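You operate a simulated robot arm through the tools that you are given. There is no shell and no other tool. Be economical: measure what you need, move in short steps, check, and stop when the job is done.

The job below is to be done with a simulated two-armed robot. You get a single attempt, and the scene is never put back.

## Task
Scrub the grease out of the copper pan with the soaped green brush.
Fine: hold the pan steady while you scrub; brush back after, clean pan onto the cork pad. Set down upright: green brush. What is to be rubbed or washed off counts as gone when no trace of it is left.
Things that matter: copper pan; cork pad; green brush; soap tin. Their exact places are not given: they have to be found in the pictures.

The check looks at the end state, three seconds after you hand in, the way a careful person would. Anything else that was tipped, shoved, dropped, spilled or broken makes it a failure.

## Robot
Two 6-joint arms with two-finger parallel grippers on one trunk, on a base that drives. Base frame: it is fixed to the floor where the robot stands at the start and does not move with it; the origin is under the middle of the robot, x ahead of it, y to its left, z up. Units: cm, degrees, N and s.
The left shoulder is at the start at [6, 18.7, 129.7], the right one opposite. With the tool pointing down near the work surface each hand reaches from about 10 to 58 cm from the robot's upright axis, wherever it stands, measured 20 degrees to its own side. Places, roughly: copper pan (40x20x8 cm) [50, 40, 90]; cork pad [50, 100, 90]; green brush (8x6x10 cm) [50, -10, 90]; soap tin (9x9x4 cm) [60, 0, 90]. Payload 1.57 kg a hand.
Tool frame (each hand has its own): the origin (TCP) lies between the finger pads and is the grasp point; the fingertips stand 3 cm ahead of it; z points along the fingers, y is the line along which they close. The gripper opens to 11 cm. The fingers are 2.4 cm wide and 1.2 cm thick; the gripper's body (4.8 by 11.2 cm) begins 7.8 cm behind the TCP.
Orientation is that of the tool frame in the base frame, as a unit quaternion [x, y, z, w]. With the fingers straight down and closing along the base's y, the tool's x points along the base's -x, its y along +y and its z along -z.

## Interface
- The arms move only by the tool drive_tool. It takes "left_increments", "right_increments" or both (then of equal length, played together; a hand with none holds still); each is text: rows parted by semicolons, each of 7 numbers parted by spaces: the closure, from 0 (fully open) to 1 (shut), then the shift along the tool's x, y, z in cm, then the turn, a rotation vector about the tool's x, y, z in degrees. In form: claw dx dy dz wx wy wz; .... A call has 1 to 20 rows; each row is the pose to reach, as a shift and turn from the pose commanded when the call began, along the tool's axes at that moment. Rows are played at 5 a second. More than 5 cm and 8.6 degrees between two rows, or a gripper value outside its range, and nothing of the call is played. Where a pose cannot be reached the arm comes as near as it can. A force on the tool above 40 N (or 10 N above the force at the start of the call, whichever is more), or a blocked arm, ends the call early, and 0.2 s more pass. The fingers move at their own pace (about 15.3 cm/s each) and stop on an object; they squeeze with about 29 N. The grip force told is the motor's: it shows also when the fingers shut on nothing. Time passes only in rows, and 0.2 s behind the last, so rows that repeat a pose let the fingers close. The reply holds the time, the measured pose of the TCP, the force on the tool along the base axes, the opening and the grip force, in the units named above and with some noise, with the torque about the TCP (base axes, N m) and any sound that the robot's microphone picked up, and new pictures: "views" is both (left out), scene, wrist or none (wrist: the cameras of the hands that moved).
- Cameras (640 x 400 px; columns grow to the right, rows downward): "scene" is now at [0.56, 2.61, 184.35]; the picture's right is [0.35, -0.94, -0.00], its down [-0.76, -0.28, -0.59] and it looks along [0.56, 0.21, -0.81] (base axes); focal length 272 px, centre (320, 200). "left" rides on the left gripper at [7, -1.6, -14.1] in its tool frame; the picture's right is [0.23, 0.97, 0.00], its down [-0.86, 0.20, -0.48] and it looks along [-0.47, 0.11, 0.88] (tool axes); focal length 222 px, centre (320, 200). "right" rides on the right gripper at [7, 1.6, -14.1] in its tool frame; the picture's right is [-0.23, 0.97, 0.00], its down [-0.86, -0.20, -0.48] and it looks along [-0.47, -0.11, 0.88] (tool axes); focal length 222 px, centre (320, 200).
- slide_trunk(by): slides the trunk up (or, below 0, down) by that many cm; the arms and the scene camera ride with it, the base frame stays. It gives what a move gives, with no picture.
- base_move(legs): drives the robot by 1 to 6 legs, each [ahead, left, turn to the left] in cm, cm and degrees, along the robot's own axes; the way and the turn of a leg run together, so that a leg with both is an arc; at most 150 cm and 180 degrees a leg. The arms and the cameras ride along, it lands a little off, and it stops where it bumps. It gives what a move gives, and a new picture of the scene camera.
- aim_head(pan, tilt): turns the head with the scene camera to pan (to the left, within 86 degrees either way) and tilt (down, from -29 to 69), counted from straight ahead of the robot. It gives what a move gives, and a new picture of the scene camera.
- locate(camera, pixels): there is no depth. For up to 12 entries [column, row, z] of the newest picture of that camera ("zoom" is the newest enlarged one), the place [x, y] in the base frame at which the ray of that pixel passes the height z, good to about 0.2 cm, but the place of the scene camera against the robot may be out by one fixed shift of up to 1.2 cm in any direction. The clock stands still meanwhile.
- close_up(camera, box): a new picture of the part [left, top, right, bottom] of that camera's present view, enlarged. The clock stands still meanwhile.
- finish_job(): hands the job in; it is judged then, once.

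Go step by step. Measure first, check grasps and placings, and put right what went wrong. The budget is 80 turns and 260 pictures, counting those below and the enlarged ones. Unless the task says otherwise, let go and move clear before handing in, and close with one line.

The tools are called after "Emit:" by a JSON object that holds its "api" and its "payload". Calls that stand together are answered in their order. drive_tool: Moves the arms, as the interface text tells. Its arguments: {"type":"object","properties":{"left_increments":{"type":"string"},"right_increments":{"type":"string"},"views":{"type":"string","enum":["both","scene","wrist","none"]}},"required":[]} The other tools are called the same way: slide_trunk (by) slides the trunk up or down; base_move (legs) drives the base; aim_head (pan, tilt) turns the head that bears the scene camera; locate (camera, pixels) gives the place at which the rays of pixels pass given heights; close_up (camera, box) takes an enlarged picture of a part of a camera's view; finish_job () hands the job in.

At the start:

```text
time_s: 0.0
left_tcp_pos: [31.52, 34.57, 130.0]
left_tcp_rot: [0.0, 1.0, 0.0, 0.0]
left_wrist_force: [0.5, 0.6, -0.2]
left_ft_torque: [-0.03, -0.01, 0.02]
left_opening: 10.99
left_grip_force: 0.0
right_tcp_pos: [40.45, -3.41, 120.89]
right_tcp_rot: [0.0, 1.0, 0.0, 0.0]
right_wrist_force: [0.7, -0.2, -0.2]
right_ft_torque: [0.02, 0.01, 0.01]
right_opening: 10.98
right_grip_force: 0.1
trunk travel left (down, up): [-92.5, 6.5]
robot x, y, heading: [-0.16, -0.16, 0.0]
head pan, tilt: [20.4, 53.7]
```

scene: 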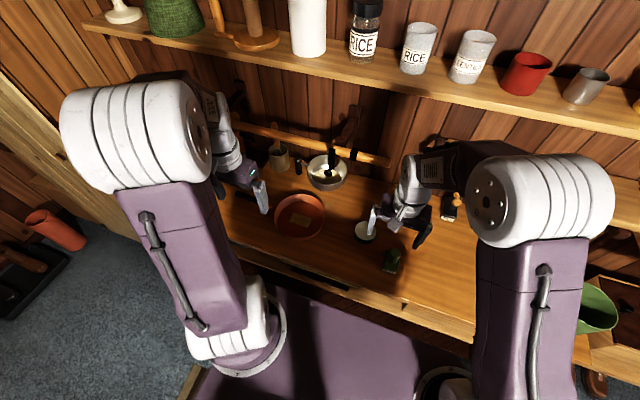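
right: 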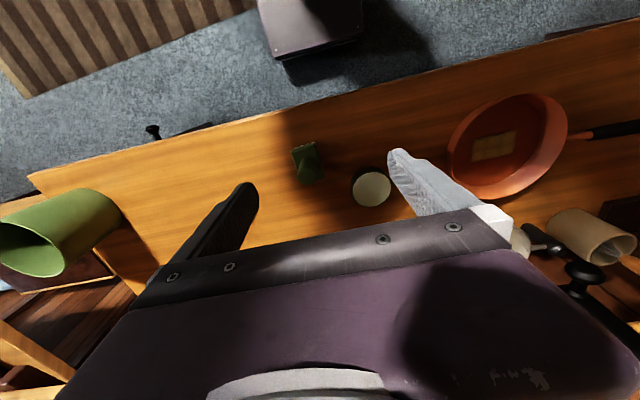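
left: 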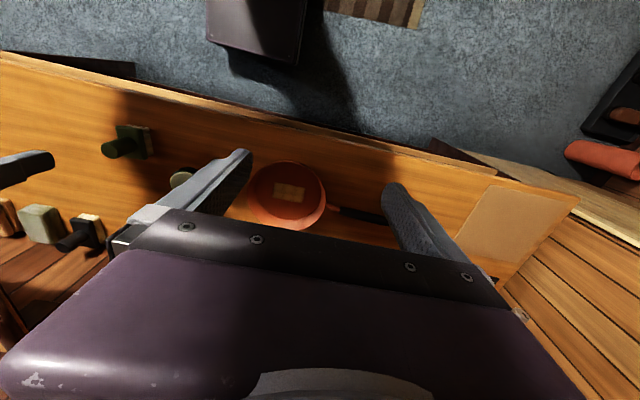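

The scene shows the pan at about (300,215), soap tin at (365,231) and green brush at (391,261); the left wrist view shows the cork pad at (515,225). I take enlarged views and measure first.

Emit:
{"api": "close_up", "payload": {"camera": "scene", "box": [220, 130, 480, 290]}}

Emit:
{"api": "close_up", "payload": {"camera": "right", "box": [260, 70, 640, 270]}}

Emit:
{"api": "close_up", "payload": {"camera": "left", "box": [80, 90, 600, 290]}}

Emit:
{"api": "locate", "payload": {"camera": "left", "pixels": [[288, 195, 90], [250, 195, 94], [326, 195, 94], [288, 162, 94], [288, 230, 94], [384, 218, 94], [490, 186, 90], [578, 198, 90], [522, 265, 90], [455, 240, 90], [130, 140, 90], [180, 178, 94]]}}

Emit:
{"api": "locate", "payload": {"camera": "right", "pixels": [[305, 165, 90], [291, 148, 93], [316, 142, 93], [325, 177, 93], [299, 185, 93], [371, 187, 94], [493, 146, 90]]}}

```text
2.46 times, centred on (350, 210) of scene
```

zoom: 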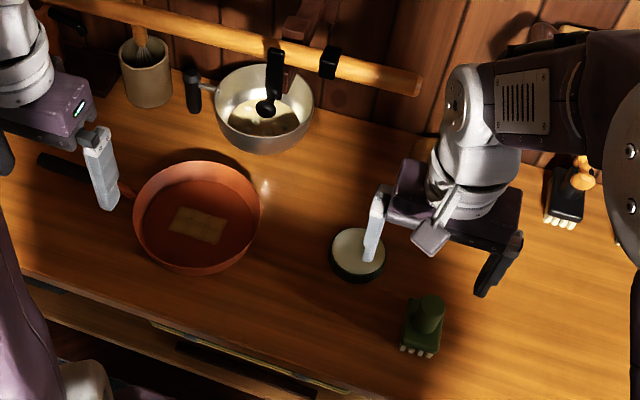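

```text
1.68 times, centred on (450, 170) of right
```

zoom: 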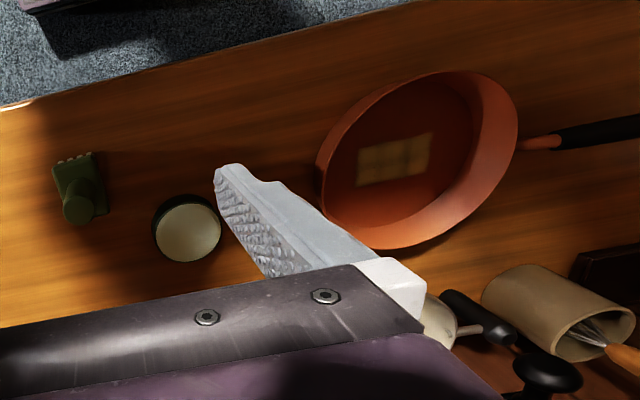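

```text
1.23 times, centred on (340, 190) of left
```

zoom: 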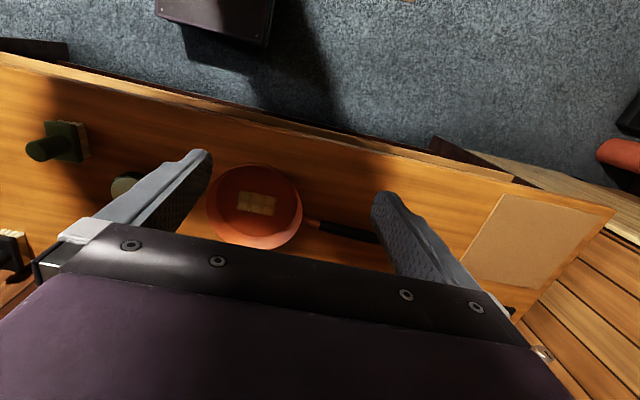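

```text
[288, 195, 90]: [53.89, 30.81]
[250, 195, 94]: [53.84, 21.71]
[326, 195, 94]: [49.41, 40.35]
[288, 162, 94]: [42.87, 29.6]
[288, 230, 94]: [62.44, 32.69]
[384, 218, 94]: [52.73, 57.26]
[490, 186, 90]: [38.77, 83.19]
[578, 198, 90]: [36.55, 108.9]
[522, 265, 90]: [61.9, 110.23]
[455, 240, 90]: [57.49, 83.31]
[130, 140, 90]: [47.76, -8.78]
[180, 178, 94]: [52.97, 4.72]
```

```text
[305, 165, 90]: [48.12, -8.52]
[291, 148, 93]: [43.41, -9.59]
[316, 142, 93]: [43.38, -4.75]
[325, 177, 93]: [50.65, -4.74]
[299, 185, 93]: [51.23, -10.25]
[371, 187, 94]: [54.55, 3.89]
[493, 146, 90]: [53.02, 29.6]
```

Pan centre is about (53,31), about 20 cm wide with the handle running to +y; brush is upright at (48,-8.5), tin at (54,4), cork pad about (49,97). I look left to view the pad and the driving space.

Emit:
{"api": "aim_head", "payload": {"pan": 70, "tilt": 45}}

```text
time_s: 1.2
left_tcp_pos: [31.69, 34.64, 129.99]
left_tcp_rot: [-0.001, 1.0, 0.0, 0.001]
left_wrist_force: [0.1, -0.9, 1.1]
left_ft_torque: [-0.01, 0.03, 0.02]
left_opening: 10.99
left_grip_force: 0.0
right_tcp_pos: [40.38, -3.49, 120.73]
right_tcp_rot: [0.0, 1.0, 0.0, 0.0]
right_wrist_force: [-0.3, -0.5, 0.2]
right_ft_torque: [0.01, -0.02, -0.02]
right_opening: 10.99
right_grip_force: 0.0
trunk travel left (down, up): [-92.5, 6.5]
robot x, y, heading: [-0.19, 0.35, 0.2]
head pan, tilt: [70.0, 45.0]
```

scene: 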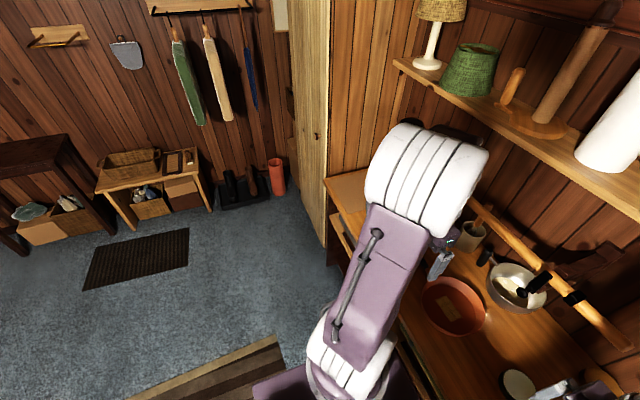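

Floor to the left is free, a tall cupboard stands beyond the pad. I drive 21 cm left, and aim the head down at the work.

Emit:
{"api": "base_move", "payload": {"legs": [[0, 21, 0]]}}

Emit:
{"api": "aim_head", "payload": {"pan": 8, "tilt": 58}}

Emit:
{"api": "drive_tool", "payload": {"left_increments": "0 0 0 0 0 0 0", "right_increments": "0 0 0 0 0 0 0", "views": "wrist"}}

```text
time_s: 2.8
left_tcp_pos: [31.78, 55.14, 130.18]
left_tcp_rot: [0.003, 1.0, 0.002, -0.001]
left_wrist_force: [0.1, -0.4, 0.5]
left_ft_torque: [0.06, 0.02, 0.02]
left_opening: 11.0
left_grip_force: 0.1
right_tcp_pos: [40.51, 17.01, 120.63]
right_tcp_rot: [0.002, 1.0, 0.002, 0.0]
right_wrist_force: [0.8, 0.3, 0.0]
right_ft_torque: [0.02, -0.01, 0.03]
right_opening: 10.97
right_grip_force: 0.1
trunk travel left (down, up): [-92.5, 6.5]
robot x, y, heading: [-0.01, 20.93, -0.2]
head pan, tilt: [70.0, 45.0]
```

scene: 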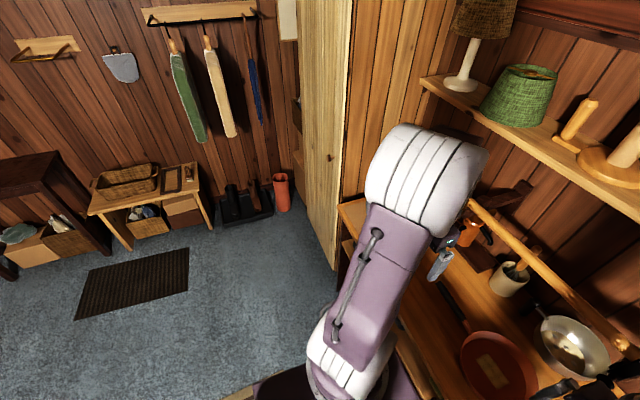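

```text
time_s: 4.2
left_tcp_pos: [31.91, 55.4, 130.01]
left_tcp_rot: [0.003, 1.0, 0.0, 0.0]
left_wrist_force: [0.4, -0.4, 0.0]
left_ft_torque: [0.02, 0.0, 0.03]
left_opening: 11.02
left_grip_force: 0.1
right_tcp_pos: [40.54, 17.27, 120.8]
right_tcp_rot: [0.002, 1.0, 0.0, 0.0]
right_wrist_force: [-1.1, -0.2, 0.1]
right_ft_torque: [0.01, 0.01, 0.0]
right_opening: 11.01
right_grip_force: 0.1
trunk travel left (down, up): [-92.5, 6.5]
robot x, y, heading: [-0.3, 20.88, -0.4]
head pan, tilt: [8.0, 58.0]
```

scene: 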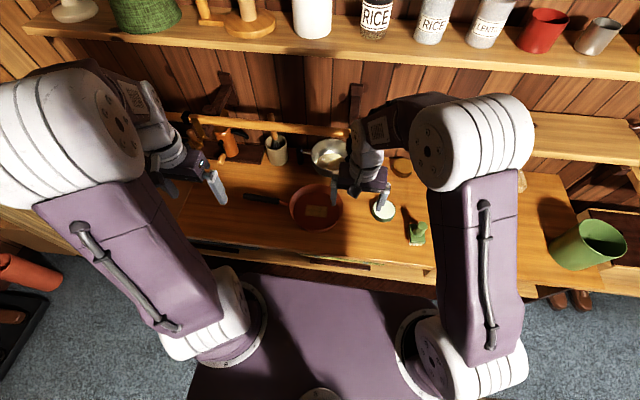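

```text
time_s: 4.5
left_tcp_pos: [31.72, 55.59, 129.99]
left_tcp_rot: [0.003, 1.0, 0.001, 0.0]
left_wrist_force: [-0.8, -0.8, 0.7]
left_ft_torque: [0.01, 0.0, 0.02]
left_opening: 11.0
left_grip_force: 0.1
right_tcp_pos: [40.45, 17.32, 120.78]
right_tcp_rot: [0.003, 1.0, 0.0, 0.001]
right_wrist_force: [0.3, 0.8, -0.1]
right_ft_torque: [0.05, -0.01, 0.0]
right_opening: 11.01
right_grip_force: 0.0
trunk travel left (down, up): [-92.5, 6.5]
robot x, y, heading: [-0.15, 21.04, -0.1]
head pan, tilt: [8.0, 58.0]
```

right: 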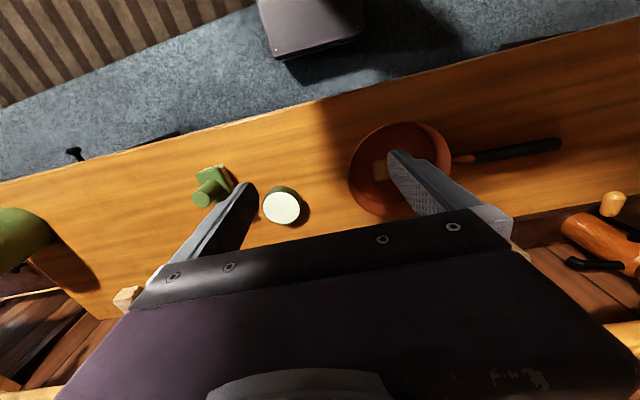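
left: 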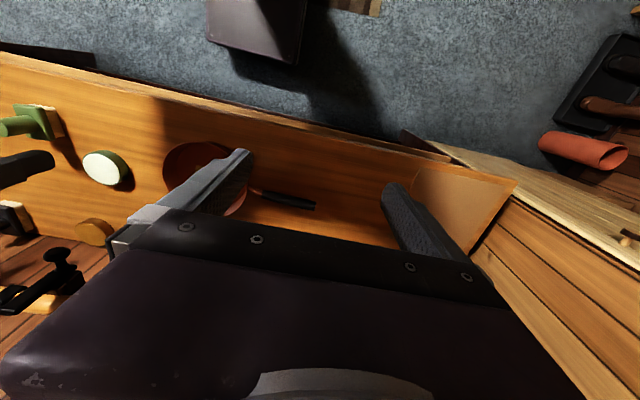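

The full handle is now visible: right view (472,157)-(561,144), left view (262,195)-(315,206). I enlarge and triangulate handle, knob and counter.

Emit:
{"api": "close_up", "payload": {"camera": "right", "box": [170, 110, 590, 240]}}

Emit:
{"api": "locate", "payload": {"camera": "right", "pixels": [[561, 144, 90], [561, 144, 94], [561, 144, 98], [472, 157, 94], [202, 200, 98], [202, 200, 101], [217, 180, 94], [285, 207, 94]]}}

Emit:
{"api": "locate", "payload": {"camera": "left", "pixels": [[315, 206, 90], [315, 206, 94], [315, 206, 98], [262, 194, 94], [6, 128, 98], [6, 128, 101], [40, 122, 94], [101, 168, 94], [420, 168, 90], [517, 181, 90]]}}

Emit:
{"api": "close_up", "payload": {"camera": "scene", "box": [220, 130, 460, 280]}}

```text
1.52 times, centred on (380, 175) of right
```

zoom: 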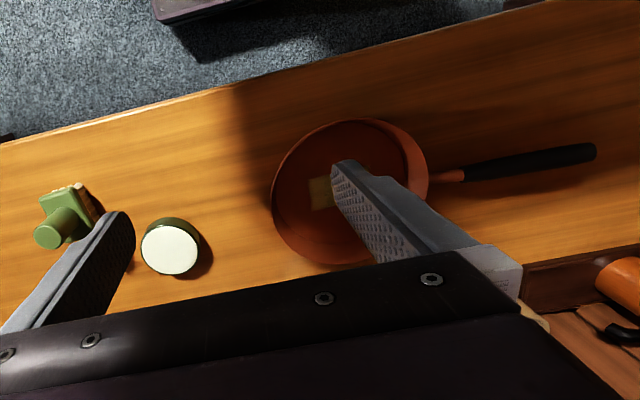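

```text
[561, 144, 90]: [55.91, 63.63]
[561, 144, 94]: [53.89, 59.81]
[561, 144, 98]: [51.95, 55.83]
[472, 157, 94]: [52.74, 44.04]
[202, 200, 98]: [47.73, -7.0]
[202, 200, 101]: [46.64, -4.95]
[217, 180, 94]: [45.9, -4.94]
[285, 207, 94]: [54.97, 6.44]
```

```text
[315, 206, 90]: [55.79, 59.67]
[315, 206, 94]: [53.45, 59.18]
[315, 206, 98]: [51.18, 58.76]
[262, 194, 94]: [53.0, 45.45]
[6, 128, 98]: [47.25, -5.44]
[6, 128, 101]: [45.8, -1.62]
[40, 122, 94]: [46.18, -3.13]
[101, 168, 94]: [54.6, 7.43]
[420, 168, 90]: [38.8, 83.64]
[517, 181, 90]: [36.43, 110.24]
```

```text
2.67 times, centred on (340, 205) of scene
```

zoom: 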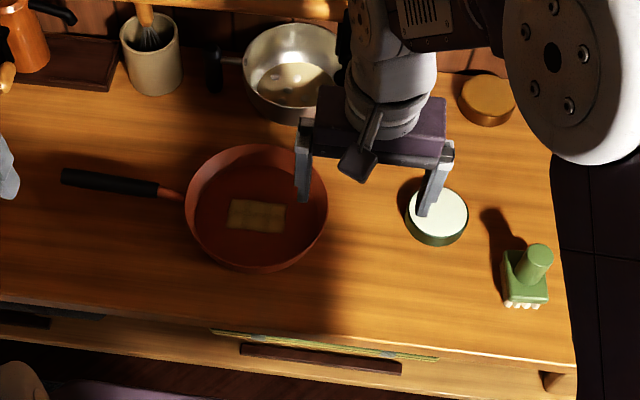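

Handle end triangulates to about (53.5,59.3,94). Now I bring the right hand over the brush to see it from above.

Emit:
{"api": "drive_tool", "payload": {"right_increments": "0 -1 -3.5 1 0 0 0;0 -2 -7 2 0 0 0;0 -3 -10.5 3 0 0 0;0 -4 -14 4 0 0 0;0 -5 -17.5 5 0 0 0;0 -6 -21 6 0 0 0;0 -7 -24.8 7 0 0 0;0 -7 -24.8 7 0 0 0", "views": "both"}}

```text
time_s: 6.3
left_tcp_pos: [31.8, 55.5, 129.98]
left_tcp_rot: [0.003, 1.0, 0.0, 0.0]
left_wrist_force: [-0.6, 0.9, 0.2]
left_ft_torque: [-0.01, 0.02, 0.02]
left_opening: 10.99
left_grip_force: 0.1
right_tcp_pos: [47.48, -7.41, 113.81]
right_tcp_rot: [0.003, 1.0, 0.0, 0.0]
right_wrist_force: [0.4, -0.5, 1.1]
right_ft_torque: [-0.01, 0.01, 0.02]
right_opening: 10.99
right_grip_force: 0.0
trunk travel left (down, up): [-92.5, 6.5]
robot x, y, heading: [0.22, 21.23, -0.2]
head pan, tilt: [8.0, 58.0]
```

scene: 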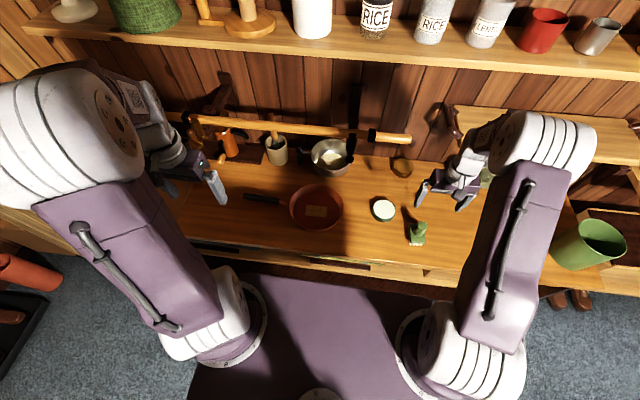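
right: 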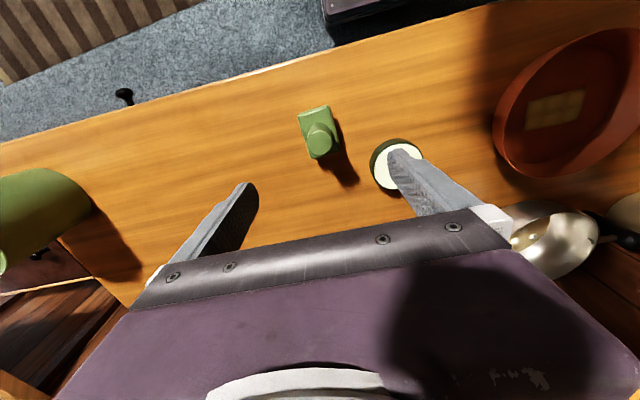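

The brush knob shows at (321,134) in the right view; enlarging to measure it.

Emit:
{"api": "close_up", "payload": {"camera": "right", "box": [270, 90, 430, 190]}}

Emit:
{"api": "locate", "payload": {"camera": "right", "pixels": [[320, 133, 96], [320, 133, 99], [298, 116, 93], [328, 105, 93], [340, 150, 93], [312, 160, 93], [398, 166, 94]]}}

Emit:
{"api": "locate", "payload": {"camera": "scene", "pixels": [[419, 227, 96], [419, 227, 99], [383, 210, 94], [317, 210, 90]]}}

```text
4.00 times, centred on (350, 140) of right
```

zoom: 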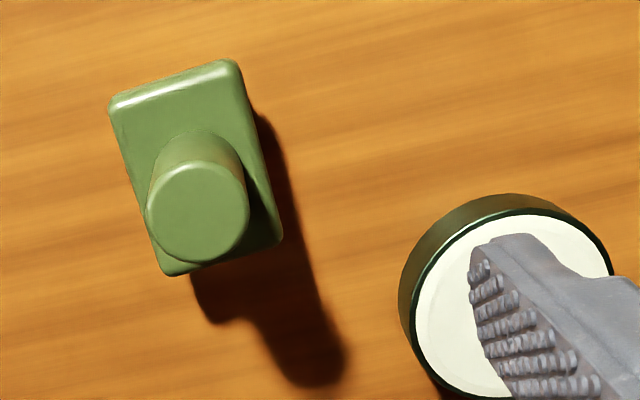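

```text
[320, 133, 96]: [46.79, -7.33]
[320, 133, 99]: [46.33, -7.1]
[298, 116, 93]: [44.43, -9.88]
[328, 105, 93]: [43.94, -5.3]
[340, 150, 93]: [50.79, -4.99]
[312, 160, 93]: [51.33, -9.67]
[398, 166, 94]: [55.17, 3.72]
```

```text
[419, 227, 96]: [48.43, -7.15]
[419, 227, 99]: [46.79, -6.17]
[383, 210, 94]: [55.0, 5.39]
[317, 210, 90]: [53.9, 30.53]
```

Emit:
{"api": "locate", "payload": {"camera": "right", "pixels": [[319.3, 143, 95], [319.3, 143, 97], [319.3, 143, 100], [307, 143, 98], [332, 143, 98]]}}

```text
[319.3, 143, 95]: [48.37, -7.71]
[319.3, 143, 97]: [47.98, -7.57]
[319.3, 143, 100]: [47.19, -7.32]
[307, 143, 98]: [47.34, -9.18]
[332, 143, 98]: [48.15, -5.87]
```

Knob top centre is (47.7,-7.5) at about z 98.5, matching the hand. I lower to TCP z≈97.5 with the gripper open and then close.

Emit:
{"api": "drive_tool", "payload": {"right_increments": "0 -0.1 0 4 0 0 0;0 -0.2 0 8 0 0 0;0 -0.2 0 12 0 0 0;0 -0.2 0 14.5 0 0 0;0 -0.2 0 16.3 0 0 0;0 -0.2 0 16.3 0 0 0", "views": "both"}}

```text
time_s: 7.8
left_tcp_pos: [31.68, 55.57, 129.94]
left_tcp_rot: [0.002, 1.0, 0.0, -0.001]
left_wrist_force: [-0.1, 0.0, 0.0]
left_ft_torque: [-0.01, -0.04, 0.0]
left_opening: 10.99
left_grip_force: 0.1
right_tcp_pos: [47.71, -7.39, 97.32]
right_tcp_rot: [0.003, 1.0, 0.0, 0.001]
right_wrist_force: [-0.4, 0.1, 0.1]
right_ft_torque: [0.02, -0.03, 0.02]
right_opening: 11.0
right_grip_force: 0.1
trunk travel left (down, up): [-92.5, 6.5]
robot x, y, heading: [0.11, 20.98, -0.3]
head pan, tilt: [8.0, 58.0]
```

scene: 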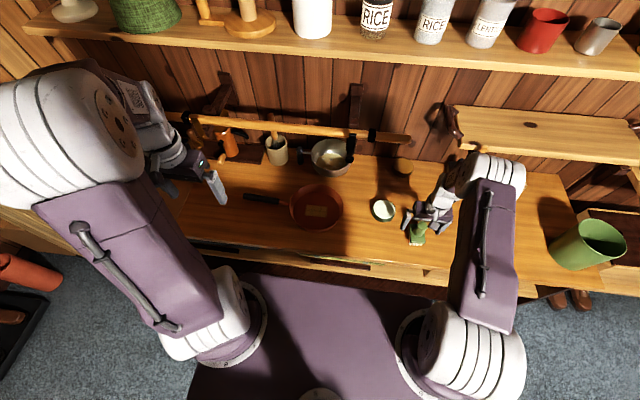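
right: 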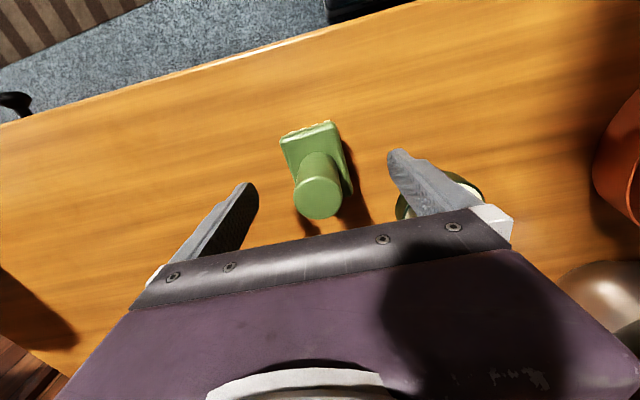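

Knob sits between the fingers; I close.

Emit:
{"api": "drive_tool", "payload": {"right_increments": "0.5 0 0 0 0 0 0;1 0 0 0 0 0 0;1 0 0 0 0 0 0;1 0 0 0 0 0 0", "views": "wrist"}}

Emit:
{"api": "close_up", "payload": {"camera": "right", "box": [220, 80, 540, 280]}}

```text
time_s: 8.8
left_tcp_pos: [31.88, 55.51, 130.04]
left_tcp_rot: [0.003, 1.0, 0.0, 0.0]
left_wrist_force: [0.3, -0.1, -0.2]
left_ft_torque: [0.01, 0.01, -0.02]
left_opening: 11.03
left_grip_force: 0.0
right_tcp_pos: [47.52, -7.44, 97.4]
right_tcp_rot: [0.003, 1.0, 0.0, 0.0]
right_wrist_force: [0.4, -0.2, -0.1]
right_ft_torque: [-0.02, -0.1, -0.01]
right_opening: 3.52
right_grip_force: 29.4
trunk travel left (down, up): [-92.5, 6.5]
robot x, y, heading: [0.25, 21.02, -0.2]
head pan, tilt: [8.0, 58.0]
```

right: 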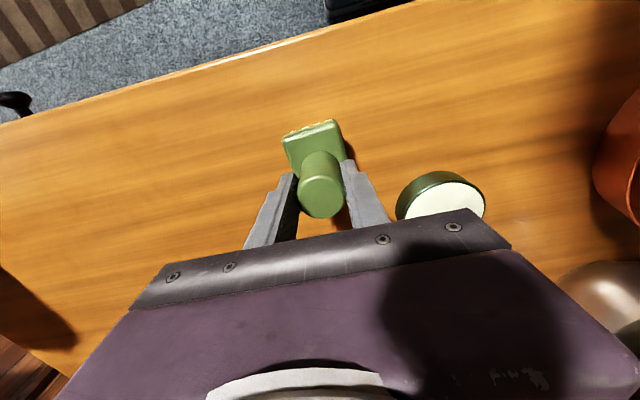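

```text
2.00 times, centred on (380, 180) of right
```

zoom: 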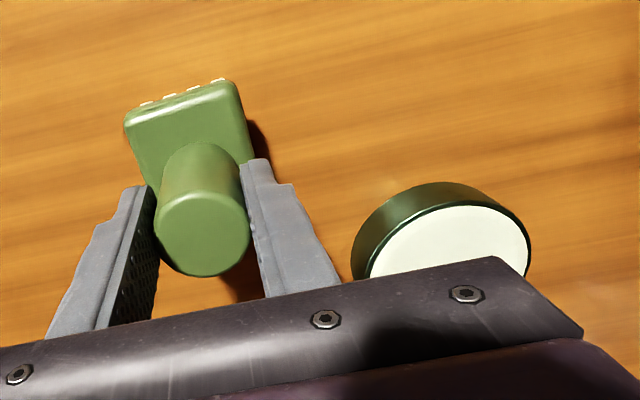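

Knob gripped at 3.5 cm. I lift 12 cm and shift back so the tin is visible.

Emit:
{"api": "drive_tool", "payload": {"right_increments": "1 0 0 -3 0 0 0;1 0 0 -7 0 0 0;1 0 0 -11 0 0 0;1 0 3 -12 0 0 0;1 0 6 -12 0 0 0;1 0 9 -12 0 0 0;1 0 9 -12 0 0 0", "views": "both"}}

Emit:
{"api": "close_up", "payload": {"camera": "right", "box": [220, 80, 540, 280]}}

Emit:
{"api": "close_up", "payload": {"camera": "scene", "box": [340, 150, 480, 260]}}

```text
time_s: 10.3
left_tcp_pos: [31.85, 55.54, 130.09]
left_tcp_rot: [0.002, 1.0, 0.0, 0.0]
left_wrist_force: [-0.5, -0.7, -0.2]
left_ft_torque: [0.0, 0.0, 0.01]
left_opening: 10.99
left_grip_force: 0.1
right_tcp_pos: [47.62, 1.54, 109.3]
right_tcp_rot: [0.003, 1.0, 0.0, -0.001]
right_wrist_force: [0.8, 0.7, 0.6]
right_ft_torque: [-0.01, -0.03, -0.01]
right_opening: 0.0
right_grip_force: 21.2
trunk travel left (down, up): [-92.5, 6.5]
robot x, y, heading: [0.13, 21.15, -0.2]
head pan, tilt: [8.0, 58.0]
```

scene: 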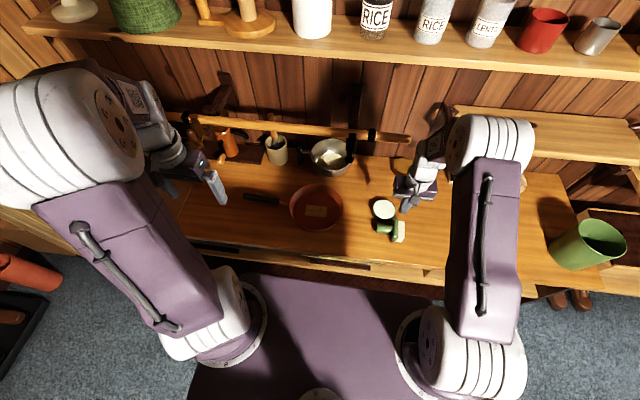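
right: 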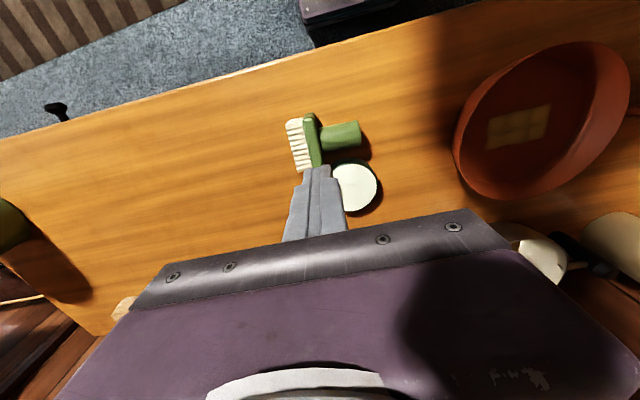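

```text
2.00 times, centred on (380, 180) of right
```

zoom: 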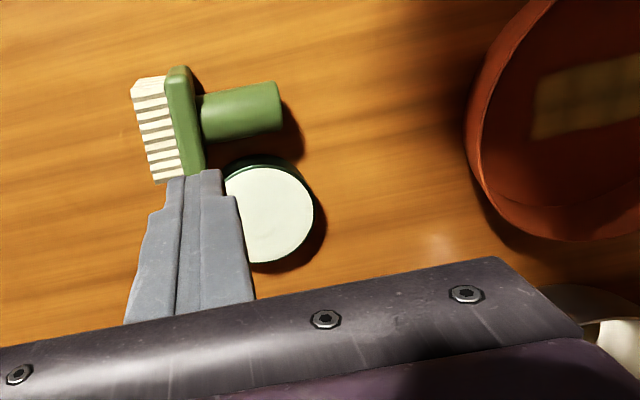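

```text
3.64 times, centred on (410, 205) of scene
```

zoom: 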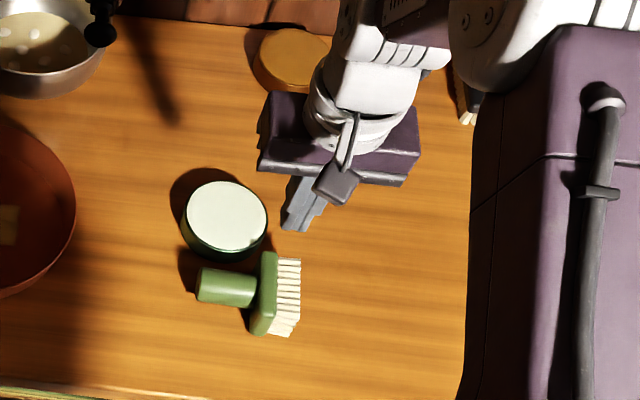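

The fingers closed to 0: the brush slipped out and now lies on its side by the tin (right view about (312,140), knob pointing to +y). I measure how it lies before regrasping.

Emit:
{"api": "locate", "payload": {"camera": "right", "pixels": [[309, 114, 95], [321, 165, 95], [359, 129, 92.5], [359, 139, 92], [320, 130, 93], [322, 148, 93], [288, 121, 93], [296, 170, 93], [356, 187, 94], [332, 187, 94], [377, 186, 94], [354, 211, 94]]}}

Emit:
{"api": "drive_tool", "payload": {"right_increments": "0.5 0 0 -4 0 0 0;0 3 0 -8 0 0 0;0 5 3 -10 0 0 0;0 5 3 -10 0 0 0", "views": "wrist"}}

Emit:
{"api": "close_up", "payload": {"camera": "right", "box": [240, 100, 440, 225]}}

```text
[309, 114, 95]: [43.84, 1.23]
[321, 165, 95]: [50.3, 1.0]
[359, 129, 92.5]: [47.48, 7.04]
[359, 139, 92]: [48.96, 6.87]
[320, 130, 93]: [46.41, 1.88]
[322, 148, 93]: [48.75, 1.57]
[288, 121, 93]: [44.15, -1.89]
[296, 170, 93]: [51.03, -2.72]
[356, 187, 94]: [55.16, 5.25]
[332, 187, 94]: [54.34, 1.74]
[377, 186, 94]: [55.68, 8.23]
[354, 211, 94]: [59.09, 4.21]
```

```text
time_s: 11.3
left_tcp_pos: [31.99, 55.37, 130.03]
left_tcp_rot: [0.003, 1.0, 0.0, -0.001]
left_wrist_force: [0.5, 0.0, -0.1]
left_ft_torque: [0.01, 0.02, 0.01]
left_opening: 11.0
left_grip_force: 0.0
right_tcp_pos: [42.6, 4.66, 119.47]
right_tcp_rot: [0.002, 1.0, 0.0, 0.0]
right_wrist_force: [0.2, -0.6, 0.8]
right_ft_torque: [-0.01, -0.02, 0.0]
right_opening: 10.98
right_grip_force: 0.0
trunk travel left (down, up): [-92.5, 6.5]
robot x, y, heading: [-0.14, 21.14, -0.4]
head pan, tilt: [8.0, 58.0]
```

right: 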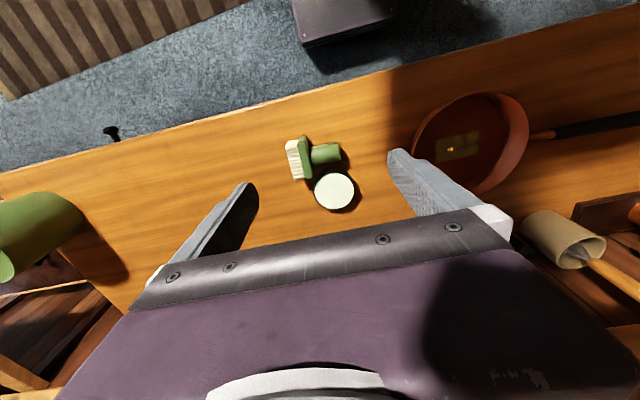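

```text
3.20 times, centred on (340, 162) of right
```

zoom: 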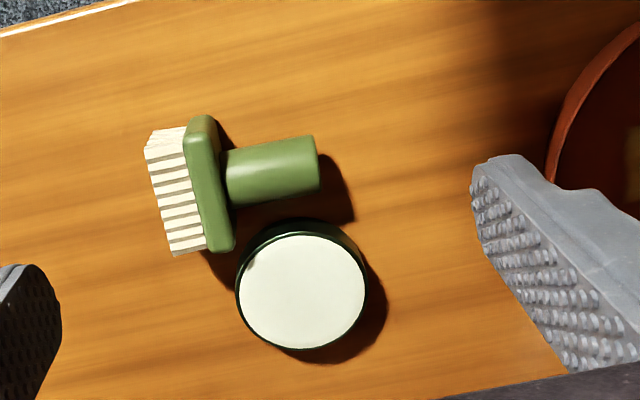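

The brush lies with block ends at about x 43.9-50.5 (y≈1.3), knob to +y beside the tin (centre about (55.1,5.2)). I'll take the block by its ends, set it upright elsewhere and regrasp the knob from above; first I yaw the right hand 90°.

Emit:
{"api": "drive_tool", "payload": {"right_increments": "0 -0.4 0.3 0.4 0 0 8.2;0 -0.8 0.6 0.9 0 0 16.4;0 -1.2 0.9 1.3 0 0 24.6;0 -1.6 1.3 1.8 0 0 32.8;0 -2 1.6 2.2 0 0 41;0 -2.4 1.9 2.7 0 0 49.2;0 -2.9 2.2 3.1 0 0 57.4;0 -3.3 2.6 3.6 0 0 65.6;0 -3.8 3 4 0 0 73.8;0 -4.2 3.3 4.5 0 0 82;0 -4.6 3.6 5 0 0 90;0.3 -4.6 3.6 5 0 0 90", "views": "wrist"}}

```text
time_s: 13.9
left_tcp_pos: [31.8, 55.58, 129.95]
left_tcp_rot: [0.003, 1.0, 0.0, 0.0]
left_wrist_force: [-0.2, 0.4, -0.5]
left_ft_torque: [0.0, 0.01, 0.03]
left_opening: 11.02
left_grip_force: 0.0
right_tcp_pos: [47.19, 8.31, 114.35]
right_tcp_rot: [0.71, 0.704, 0.0, 0.0]
right_wrist_force: [0.3, 0.2, 0.5]
right_ft_torque: [0.0, -0.01, 0.0]
right_opening: 7.67
right_grip_force: 0.0
trunk travel left (down, up): [-92.5, 6.5]
robot x, y, heading: [0.09, 21.25, -0.3]
head pan, tilt: [8.0, 58.0]
```

right: 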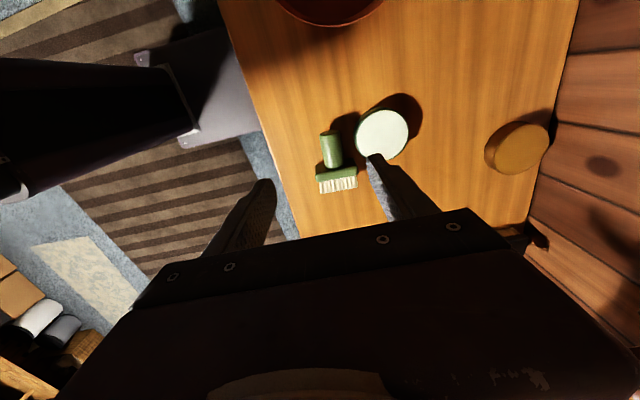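

Yawed; the brush shows at (336,160) in the right view. I enlarge and re-measure it from this angle.

Emit:
{"api": "close_up", "payload": {"camera": "right", "box": [280, 90, 440, 210]}}

Emit:
{"api": "locate", "payload": {"camera": "right", "pixels": [[316, 176, 94], [356, 171, 94], [320, 192, 93], [358, 187, 93], [321, 136, 93], [342, 133, 93], [383, 135, 94], [409, 133, 94], [356, 138, 94]]}}

```text
3.33 times, centred on (360, 150) of right
```

zoom: 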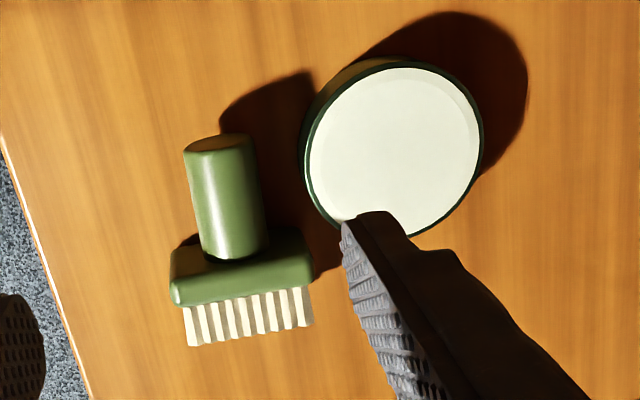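

```text
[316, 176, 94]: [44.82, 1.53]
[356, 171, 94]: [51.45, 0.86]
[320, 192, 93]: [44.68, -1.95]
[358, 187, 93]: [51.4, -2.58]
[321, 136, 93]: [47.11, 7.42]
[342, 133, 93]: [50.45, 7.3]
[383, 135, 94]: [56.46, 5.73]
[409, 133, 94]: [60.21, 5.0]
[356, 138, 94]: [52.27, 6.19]
```

Between the two viewpoints the block centre comes out about (47.6±0.5, 1.0). I tilt 30° and come down to a pre-grasp 7 cm off to check visually.

Emit:
{"api": "drive_tool", "payload": {"right_increments": "0.3 -0.8 0.1 3 0 -6 0;0.3 -1.5 0.2 6 0 -12 0;0.3 -2.3 0.3 9 0 -18 0;0.3 -3 0.4 12 0 -24 0;0.3 -3.8 0.5 14.7 0 -30 0;0.3 -3.8 0.5 14.7 0 -30 0", "views": "both"}}

Emit:
{"api": "close_up", "payload": {"camera": "right", "box": [180, 90, 460, 265]}}

Emit:
{"api": "close_up", "payload": {"camera": "scene", "box": [330, 150, 490, 260]}}

```text
time_s: 15.3
left_tcp_pos: [31.89, 55.53, 129.99]
left_tcp_rot: [0.003, 1.0, 0.0, 0.0]
left_wrist_force: [0.9, -0.5, 0.0]
left_ft_torque: [-0.01, 0.04, 0.0]
left_opening: 10.98
left_grip_force: 0.2
right_tcp_pos: [47.6, 4.11, 99.86]
right_tcp_rot: [0.684, 0.682, -0.184, 0.183]
right_wrist_force: [-0.4, -0.2, -0.3]
right_ft_torque: [-0.03, 0.0, -0.01]
right_opening: 7.7
right_grip_force: 0.1
trunk travel left (down, up): [-92.5, 6.5]
robot x, y, heading: [-0.18, 21.04, -0.2]
head pan, tilt: [8.0, 58.0]
```

scene: 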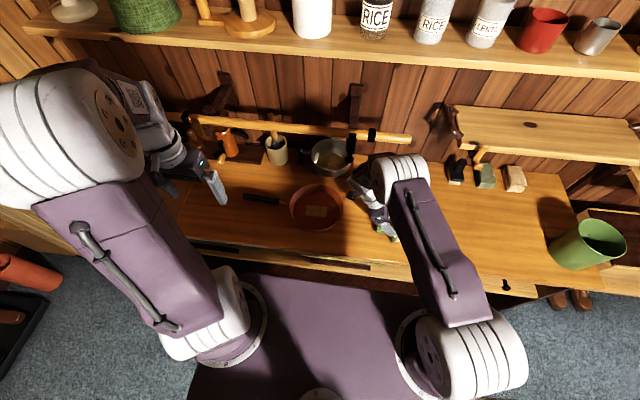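
right: 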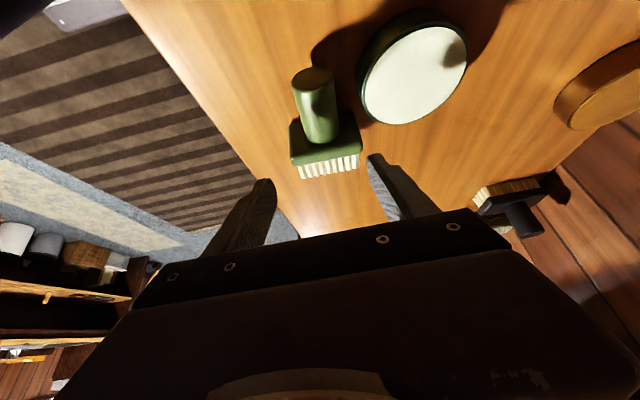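

```text
2.29 times, centred on (320, 178) of right
```

zoom: 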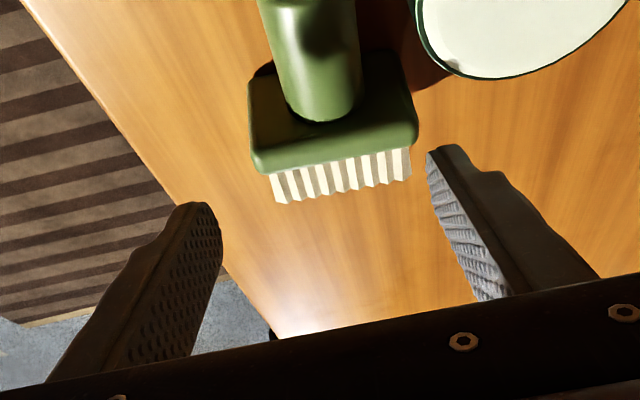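

```text
3.64 times, centred on (410, 205) of scene
```

zoom: 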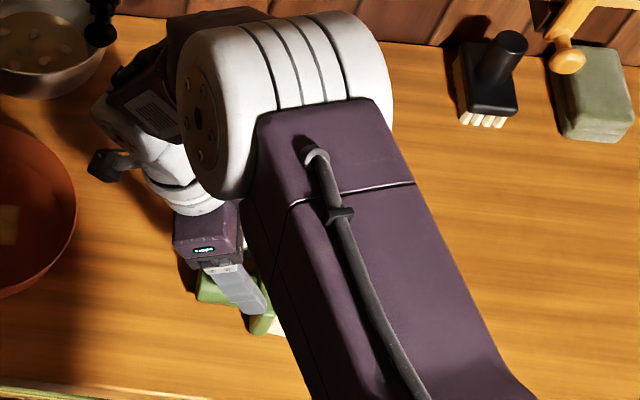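

Emit:
{"api": "locate", "payload": {"camera": "right", "pixels": [[291, 163, 94.5], [362, 152, 94.5], [298, 179, 93.5], [360, 168, 93.5], [313, 70, 93], [318, 140, 94], [414, 73, 94]]}}

```text
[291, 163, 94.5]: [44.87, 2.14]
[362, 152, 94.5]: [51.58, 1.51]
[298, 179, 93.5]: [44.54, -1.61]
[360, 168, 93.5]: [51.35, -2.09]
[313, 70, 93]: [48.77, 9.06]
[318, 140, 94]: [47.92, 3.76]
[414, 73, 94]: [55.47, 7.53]
```

Block centre is x≈48.1; I shift 0.5 cm in x and slide down along the tool to straddle the block ends.

Emit:
{"api": "drive_tool", "payload": {"right_increments": "0.28 0.5 0.5 1.5 0 0 0;0.28 1.05 0.5 3.5 0 0 0;0.28 1.05 0.5 5 0 0 0;0.28 1.05 0.5 6.5 0 0 0;0.28 1.05 0.5 6.5 0 0 0", "views": "wrist"}}

Emit:
{"api": "close_up", "payload": {"camera": "right", "box": [180, 90, 460, 265]}}

```text
time_s: 16.6
left_tcp_pos: [31.87, 55.56, 129.98]
left_tcp_rot: [0.002, 1.0, 0.0, 0.001]
left_wrist_force: [-0.7, 1.1, 0.3]
left_ft_torque: [0.01, -0.01, 0.03]
left_opening: 11.01
left_grip_force: 0.0
right_tcp_pos: [48.19, 1.81, 93.5]
right_tcp_rot: [0.685, 0.681, -0.184, 0.182]
right_wrist_force: [0.4, -0.7, 0.4]
right_ft_torque: [0.04, 0.02, -0.02]
right_opening: 7.93
right_grip_force: 0.1
trunk travel left (down, up): [-92.5, 6.5]
robot x, y, heading: [-0.07, 21.03, -0.4]
head pan, tilt: [8.0, 58.0]
```

right: 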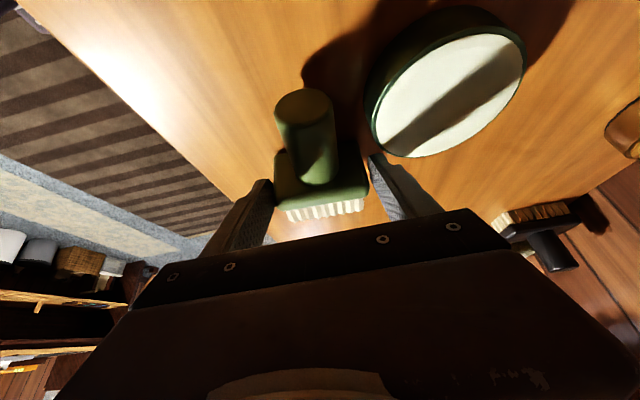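

```text
2.29 times, centred on (320, 178) of right
```

zoom: 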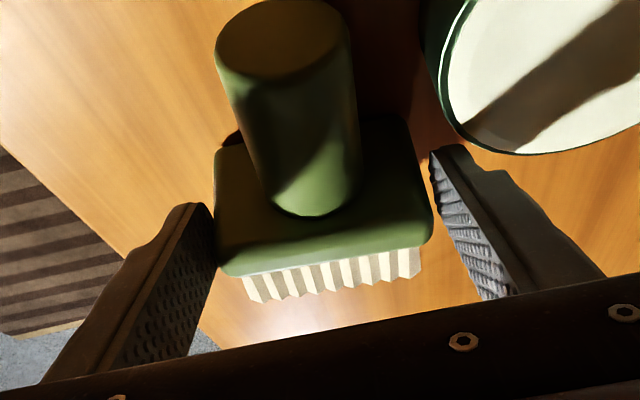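

The fingers straddle the block, clear of the tin. I close.

Emit:
{"api": "drive_tool", "payload": {"right_increments": "0.4 0 0 0 0 0 0;0.7 0 0 0 0 0 0;1 0 0 0 0 0 0;1 0 0 0 0 0 0;1 0 0 0 0 0 0", "views": "none"}}

Emit:
{"api": "close_up", "payload": {"camera": "right", "box": [180, 70, 540, 295]}}

```text
time_s: 17.8
left_tcp_pos: [31.87, 55.54, 130.1]
left_tcp_rot: [0.003, 1.0, 0.001, 0.0]
left_wrist_force: [-0.2, -0.1, -0.5]
left_ft_torque: [0.02, 0.02, 0.01]
left_opening: 11.01
left_grip_force: 0.0
right_tcp_pos: [48.22, 1.94, 93.51]
right_tcp_rot: [0.685, 0.681, -0.184, 0.182]
right_wrist_force: [0.9, 0.0, -0.1]
right_ft_torque: [0.03, 0.02, -0.01]
right_opening: 7.57
right_grip_force: 29.1
trunk travel left (down, up): [-92.5, 6.5]
robot x, y, heading: [0.03, 21.1, -0.1]
head pan, tilt: [8.0, 58.0]
```

```text
1.78 times, centred on (360, 182) of right
```

zoom: 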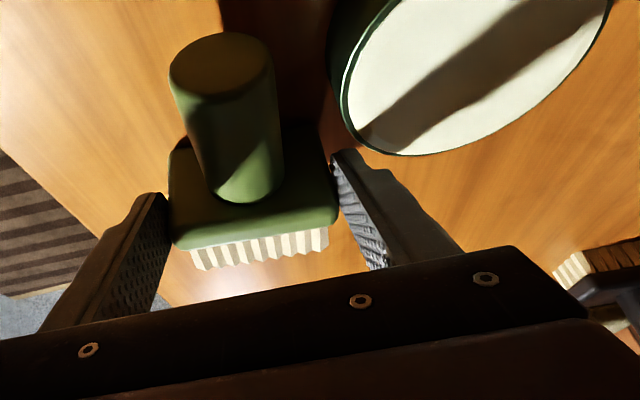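

The grip measures 7.57 cm, larger than my estimate, which means everything lies lower: counter top is about z 86, not 90 (explaining the earlier slip at the knob's tip). I open slightly and go 2.8 cm deeper along the fingers.

Emit:
{"api": "drive_tool", "payload": {"right_increments": "0.26 0 0 0 0 0 0;0.26 0 0 0 0 0 0;0.26 0 0 1.4 0 0 0;0.26 0 0 2.8 0 0 0;0.26 0 0 2.8 0 0 0", "views": "wrist"}}

Emit:
{"api": "close_up", "payload": {"camera": "right", "box": [180, 70, 540, 295]}}

```text
time_s: 18.9
left_tcp_pos: [31.75, 55.6, 129.95]
left_tcp_rot: [0.003, 1.0, 0.0, 0.0]
left_wrist_force: [0.1, 0.2, -0.3]
left_ft_torque: [0.03, 0.01, -0.01]
left_opening: 11.01
left_grip_force: 0.1
right_tcp_pos: [48.02, 0.55, 91.16]
right_tcp_rot: [0.684, 0.682, -0.184, 0.184]
right_wrist_force: [0.2, 2.0, 7.8]
right_ft_torque: [0.01, 0.37, -0.03]
right_opening: 8.15
right_grip_force: 0.1
trunk travel left (down, up): [-92.5, 6.5]
robot x, y, heading: [0.27, 21.38, -0.2]
head pan, tilt: [8.0, 58.0]
```

right: 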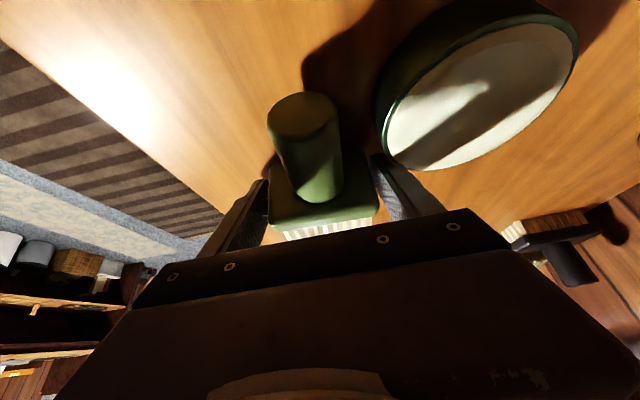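

```text
1.78 times, centred on (360, 182) of right
```

zoom: 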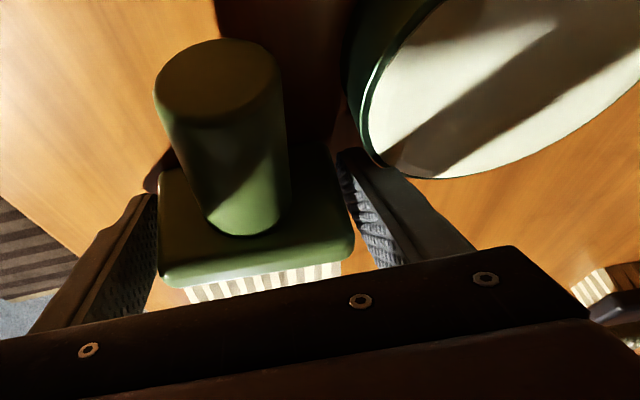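

Contact (7.8 N) puts the counter at z≈88. I back off 0.3 cm and close.

Emit:
{"api": "drive_tool", "payload": {"right_increments": "0.26 0 0 -0.5 0 0 0;0.5 0 0 -0.5 0 0 0;1 0 0 -0.5 0 0 0;1 0 0 -0.5 0 0 0;1 0 0 -0.5 0 0 0", "views": "none"}}

Emit:
{"api": "drive_tool", "payload": {"right_increments": "1 0 0 -0.8 0 0 0;1 0 0 -1.8 0 0 0;1 0 0 -2.8 0 0 0;1 0 0 -3.8 0 0 0;1 0 0 -4.8 0 0 0;1 0 0 -5.8 0 0 0;1 0 0 -5.8 0 0 0", "views": "wrist"}}

Emit:
{"api": "close_up", "payload": {"camera": "right", "box": [180, 70, 540, 295]}}

```text
time_s: 20.1
left_tcp_pos: [31.85, 55.55, 129.96]
left_tcp_rot: [0.002, 1.0, 0.0, 0.0]
left_wrist_force: [0.2, -0.3, 0.6]
left_ft_torque: [-0.01, 0.01, -0.01]
left_opening: 11.0
left_grip_force: 0.0
right_tcp_pos: [48.19, 0.79, 91.55]
right_tcp_rot: [0.684, 0.682, -0.183, 0.182]
right_wrist_force: [-0.7, -1.2, -0.3]
right_ft_torque: [-0.01, -0.02, 0.01]
right_opening: 7.63
right_grip_force: 29.3
trunk travel left (down, up): [-92.5, 6.5]
robot x, y, heading: [0.09, 21.3, -0.2]
head pan, tilt: [8.0, 58.0]
```

```text
time_s: 21.8
left_tcp_pos: [31.72, 55.62, 129.93]
left_tcp_rot: [0.001, 1.0, 0.0, 0.0]
left_wrist_force: [0.0, -0.4, 0.2]
left_ft_torque: [-0.03, 0.02, 0.0]
left_opening: 11.03
left_grip_force: 0.0
right_tcp_pos: [48.24, 3.75, 96.73]
right_tcp_rot: [0.686, 0.681, -0.183, 0.182]
right_wrist_force: [-0.1, 0.5, -1.1]
right_ft_torque: [0.02, -0.04, 0.02]
right_opening: 7.61
right_grip_force: 29.1
trunk travel left (down, up): [-92.5, 6.5]
robot x, y, heading: [0.22, 20.77, -0.4]
head pan, tilt: [8.0, 58.0]
```

right: 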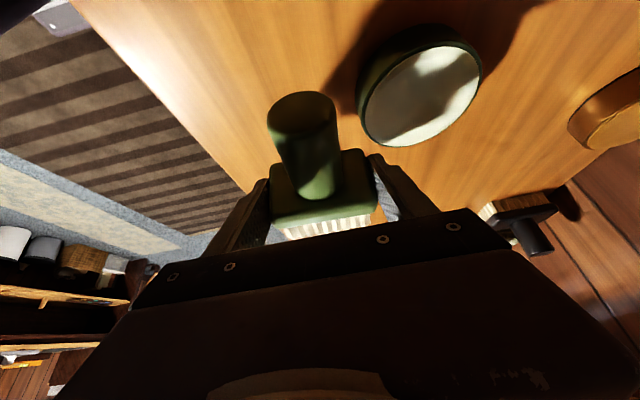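

```text
1.78 times, centred on (360, 182) of right
```

zoom: 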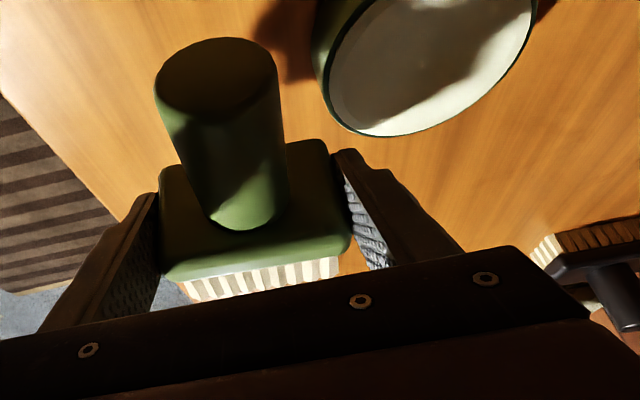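

The brush is held (7.6 cm) and lifted. I raise 10 cm more and turn it 90° about the base x axis so the bristles face down.

Emit:
{"api": "drive_tool", "payload": {"right_increments": "1 -1.25 -0.8 -2.2 0 0 0;1 -2.5 -1.6 -4.4 0 6 0;1 -3.75 -2.4 -6.6 0 14 0;1 -5 -3.2 -8.7 0 22 0;1 -5 -3.2 -8.7 0 30 0;1 -5 -3.2 -8.7 0 38 0;1 -5 -3.2 -8.7 0 46 0;1 -5 -3.2 -8.7 0 54 0;1 -5 -3.2 -8.7 0 62 0;1 -5 -3.2 -8.7 0 70 0;1 -5 -3.2 -8.7 0 78 0;1 -5 -3.2 -8.7 0 85 0;1 -5 -3.2 -8.7 0 90 0;1 -5 -3.2 -8.7 0 90 0", "views": "both"}}

Emit:
{"api": "close_up", "payload": {"camera": "scene", "box": [330, 150, 490, 260]}}

```text
time_s: 24.8
left_tcp_pos: [31.91, 55.56, 130.14]
left_tcp_rot: [0.002, 1.0, 0.0, 0.0]
left_wrist_force: [-0.2, -0.2, 0.0]
left_ft_torque: [0.01, -0.01, -0.02]
left_opening: 10.99
left_grip_force: 0.0
right_tcp_pos: [45.1, 3.87, 106.72]
right_tcp_rot: [0.613, 0.611, 0.355, -0.354]
right_wrist_force: [-1.0, 0.0, -0.5]
right_ft_torque: [0.0, -0.01, -0.02]
right_opening: 7.56
right_grip_force: 29.3
trunk travel left (down, up): [-92.5, 6.5]
robot x, y, heading: [-0.02, 21.23, -0.5]
head pan, tilt: [8.0, 58.0]
```

scene: 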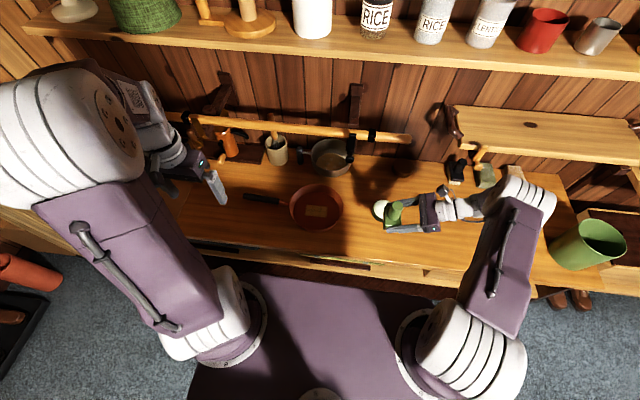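
right: 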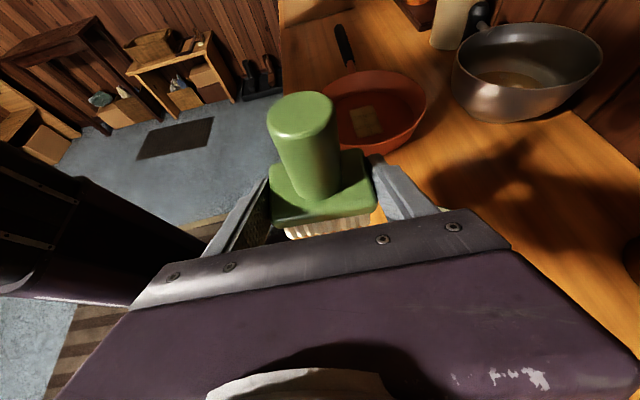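

```text
3.64 times, centred on (410, 205) of scene
```

zoom: 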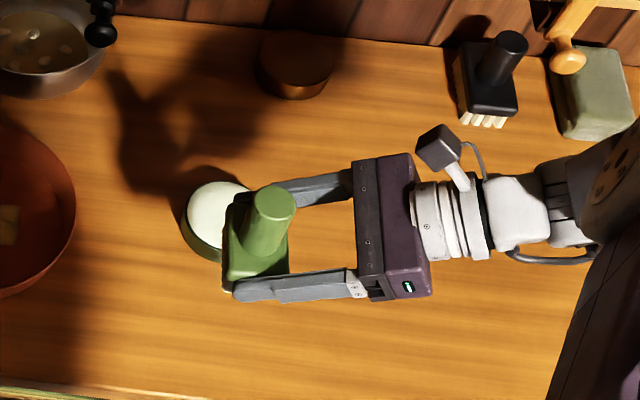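

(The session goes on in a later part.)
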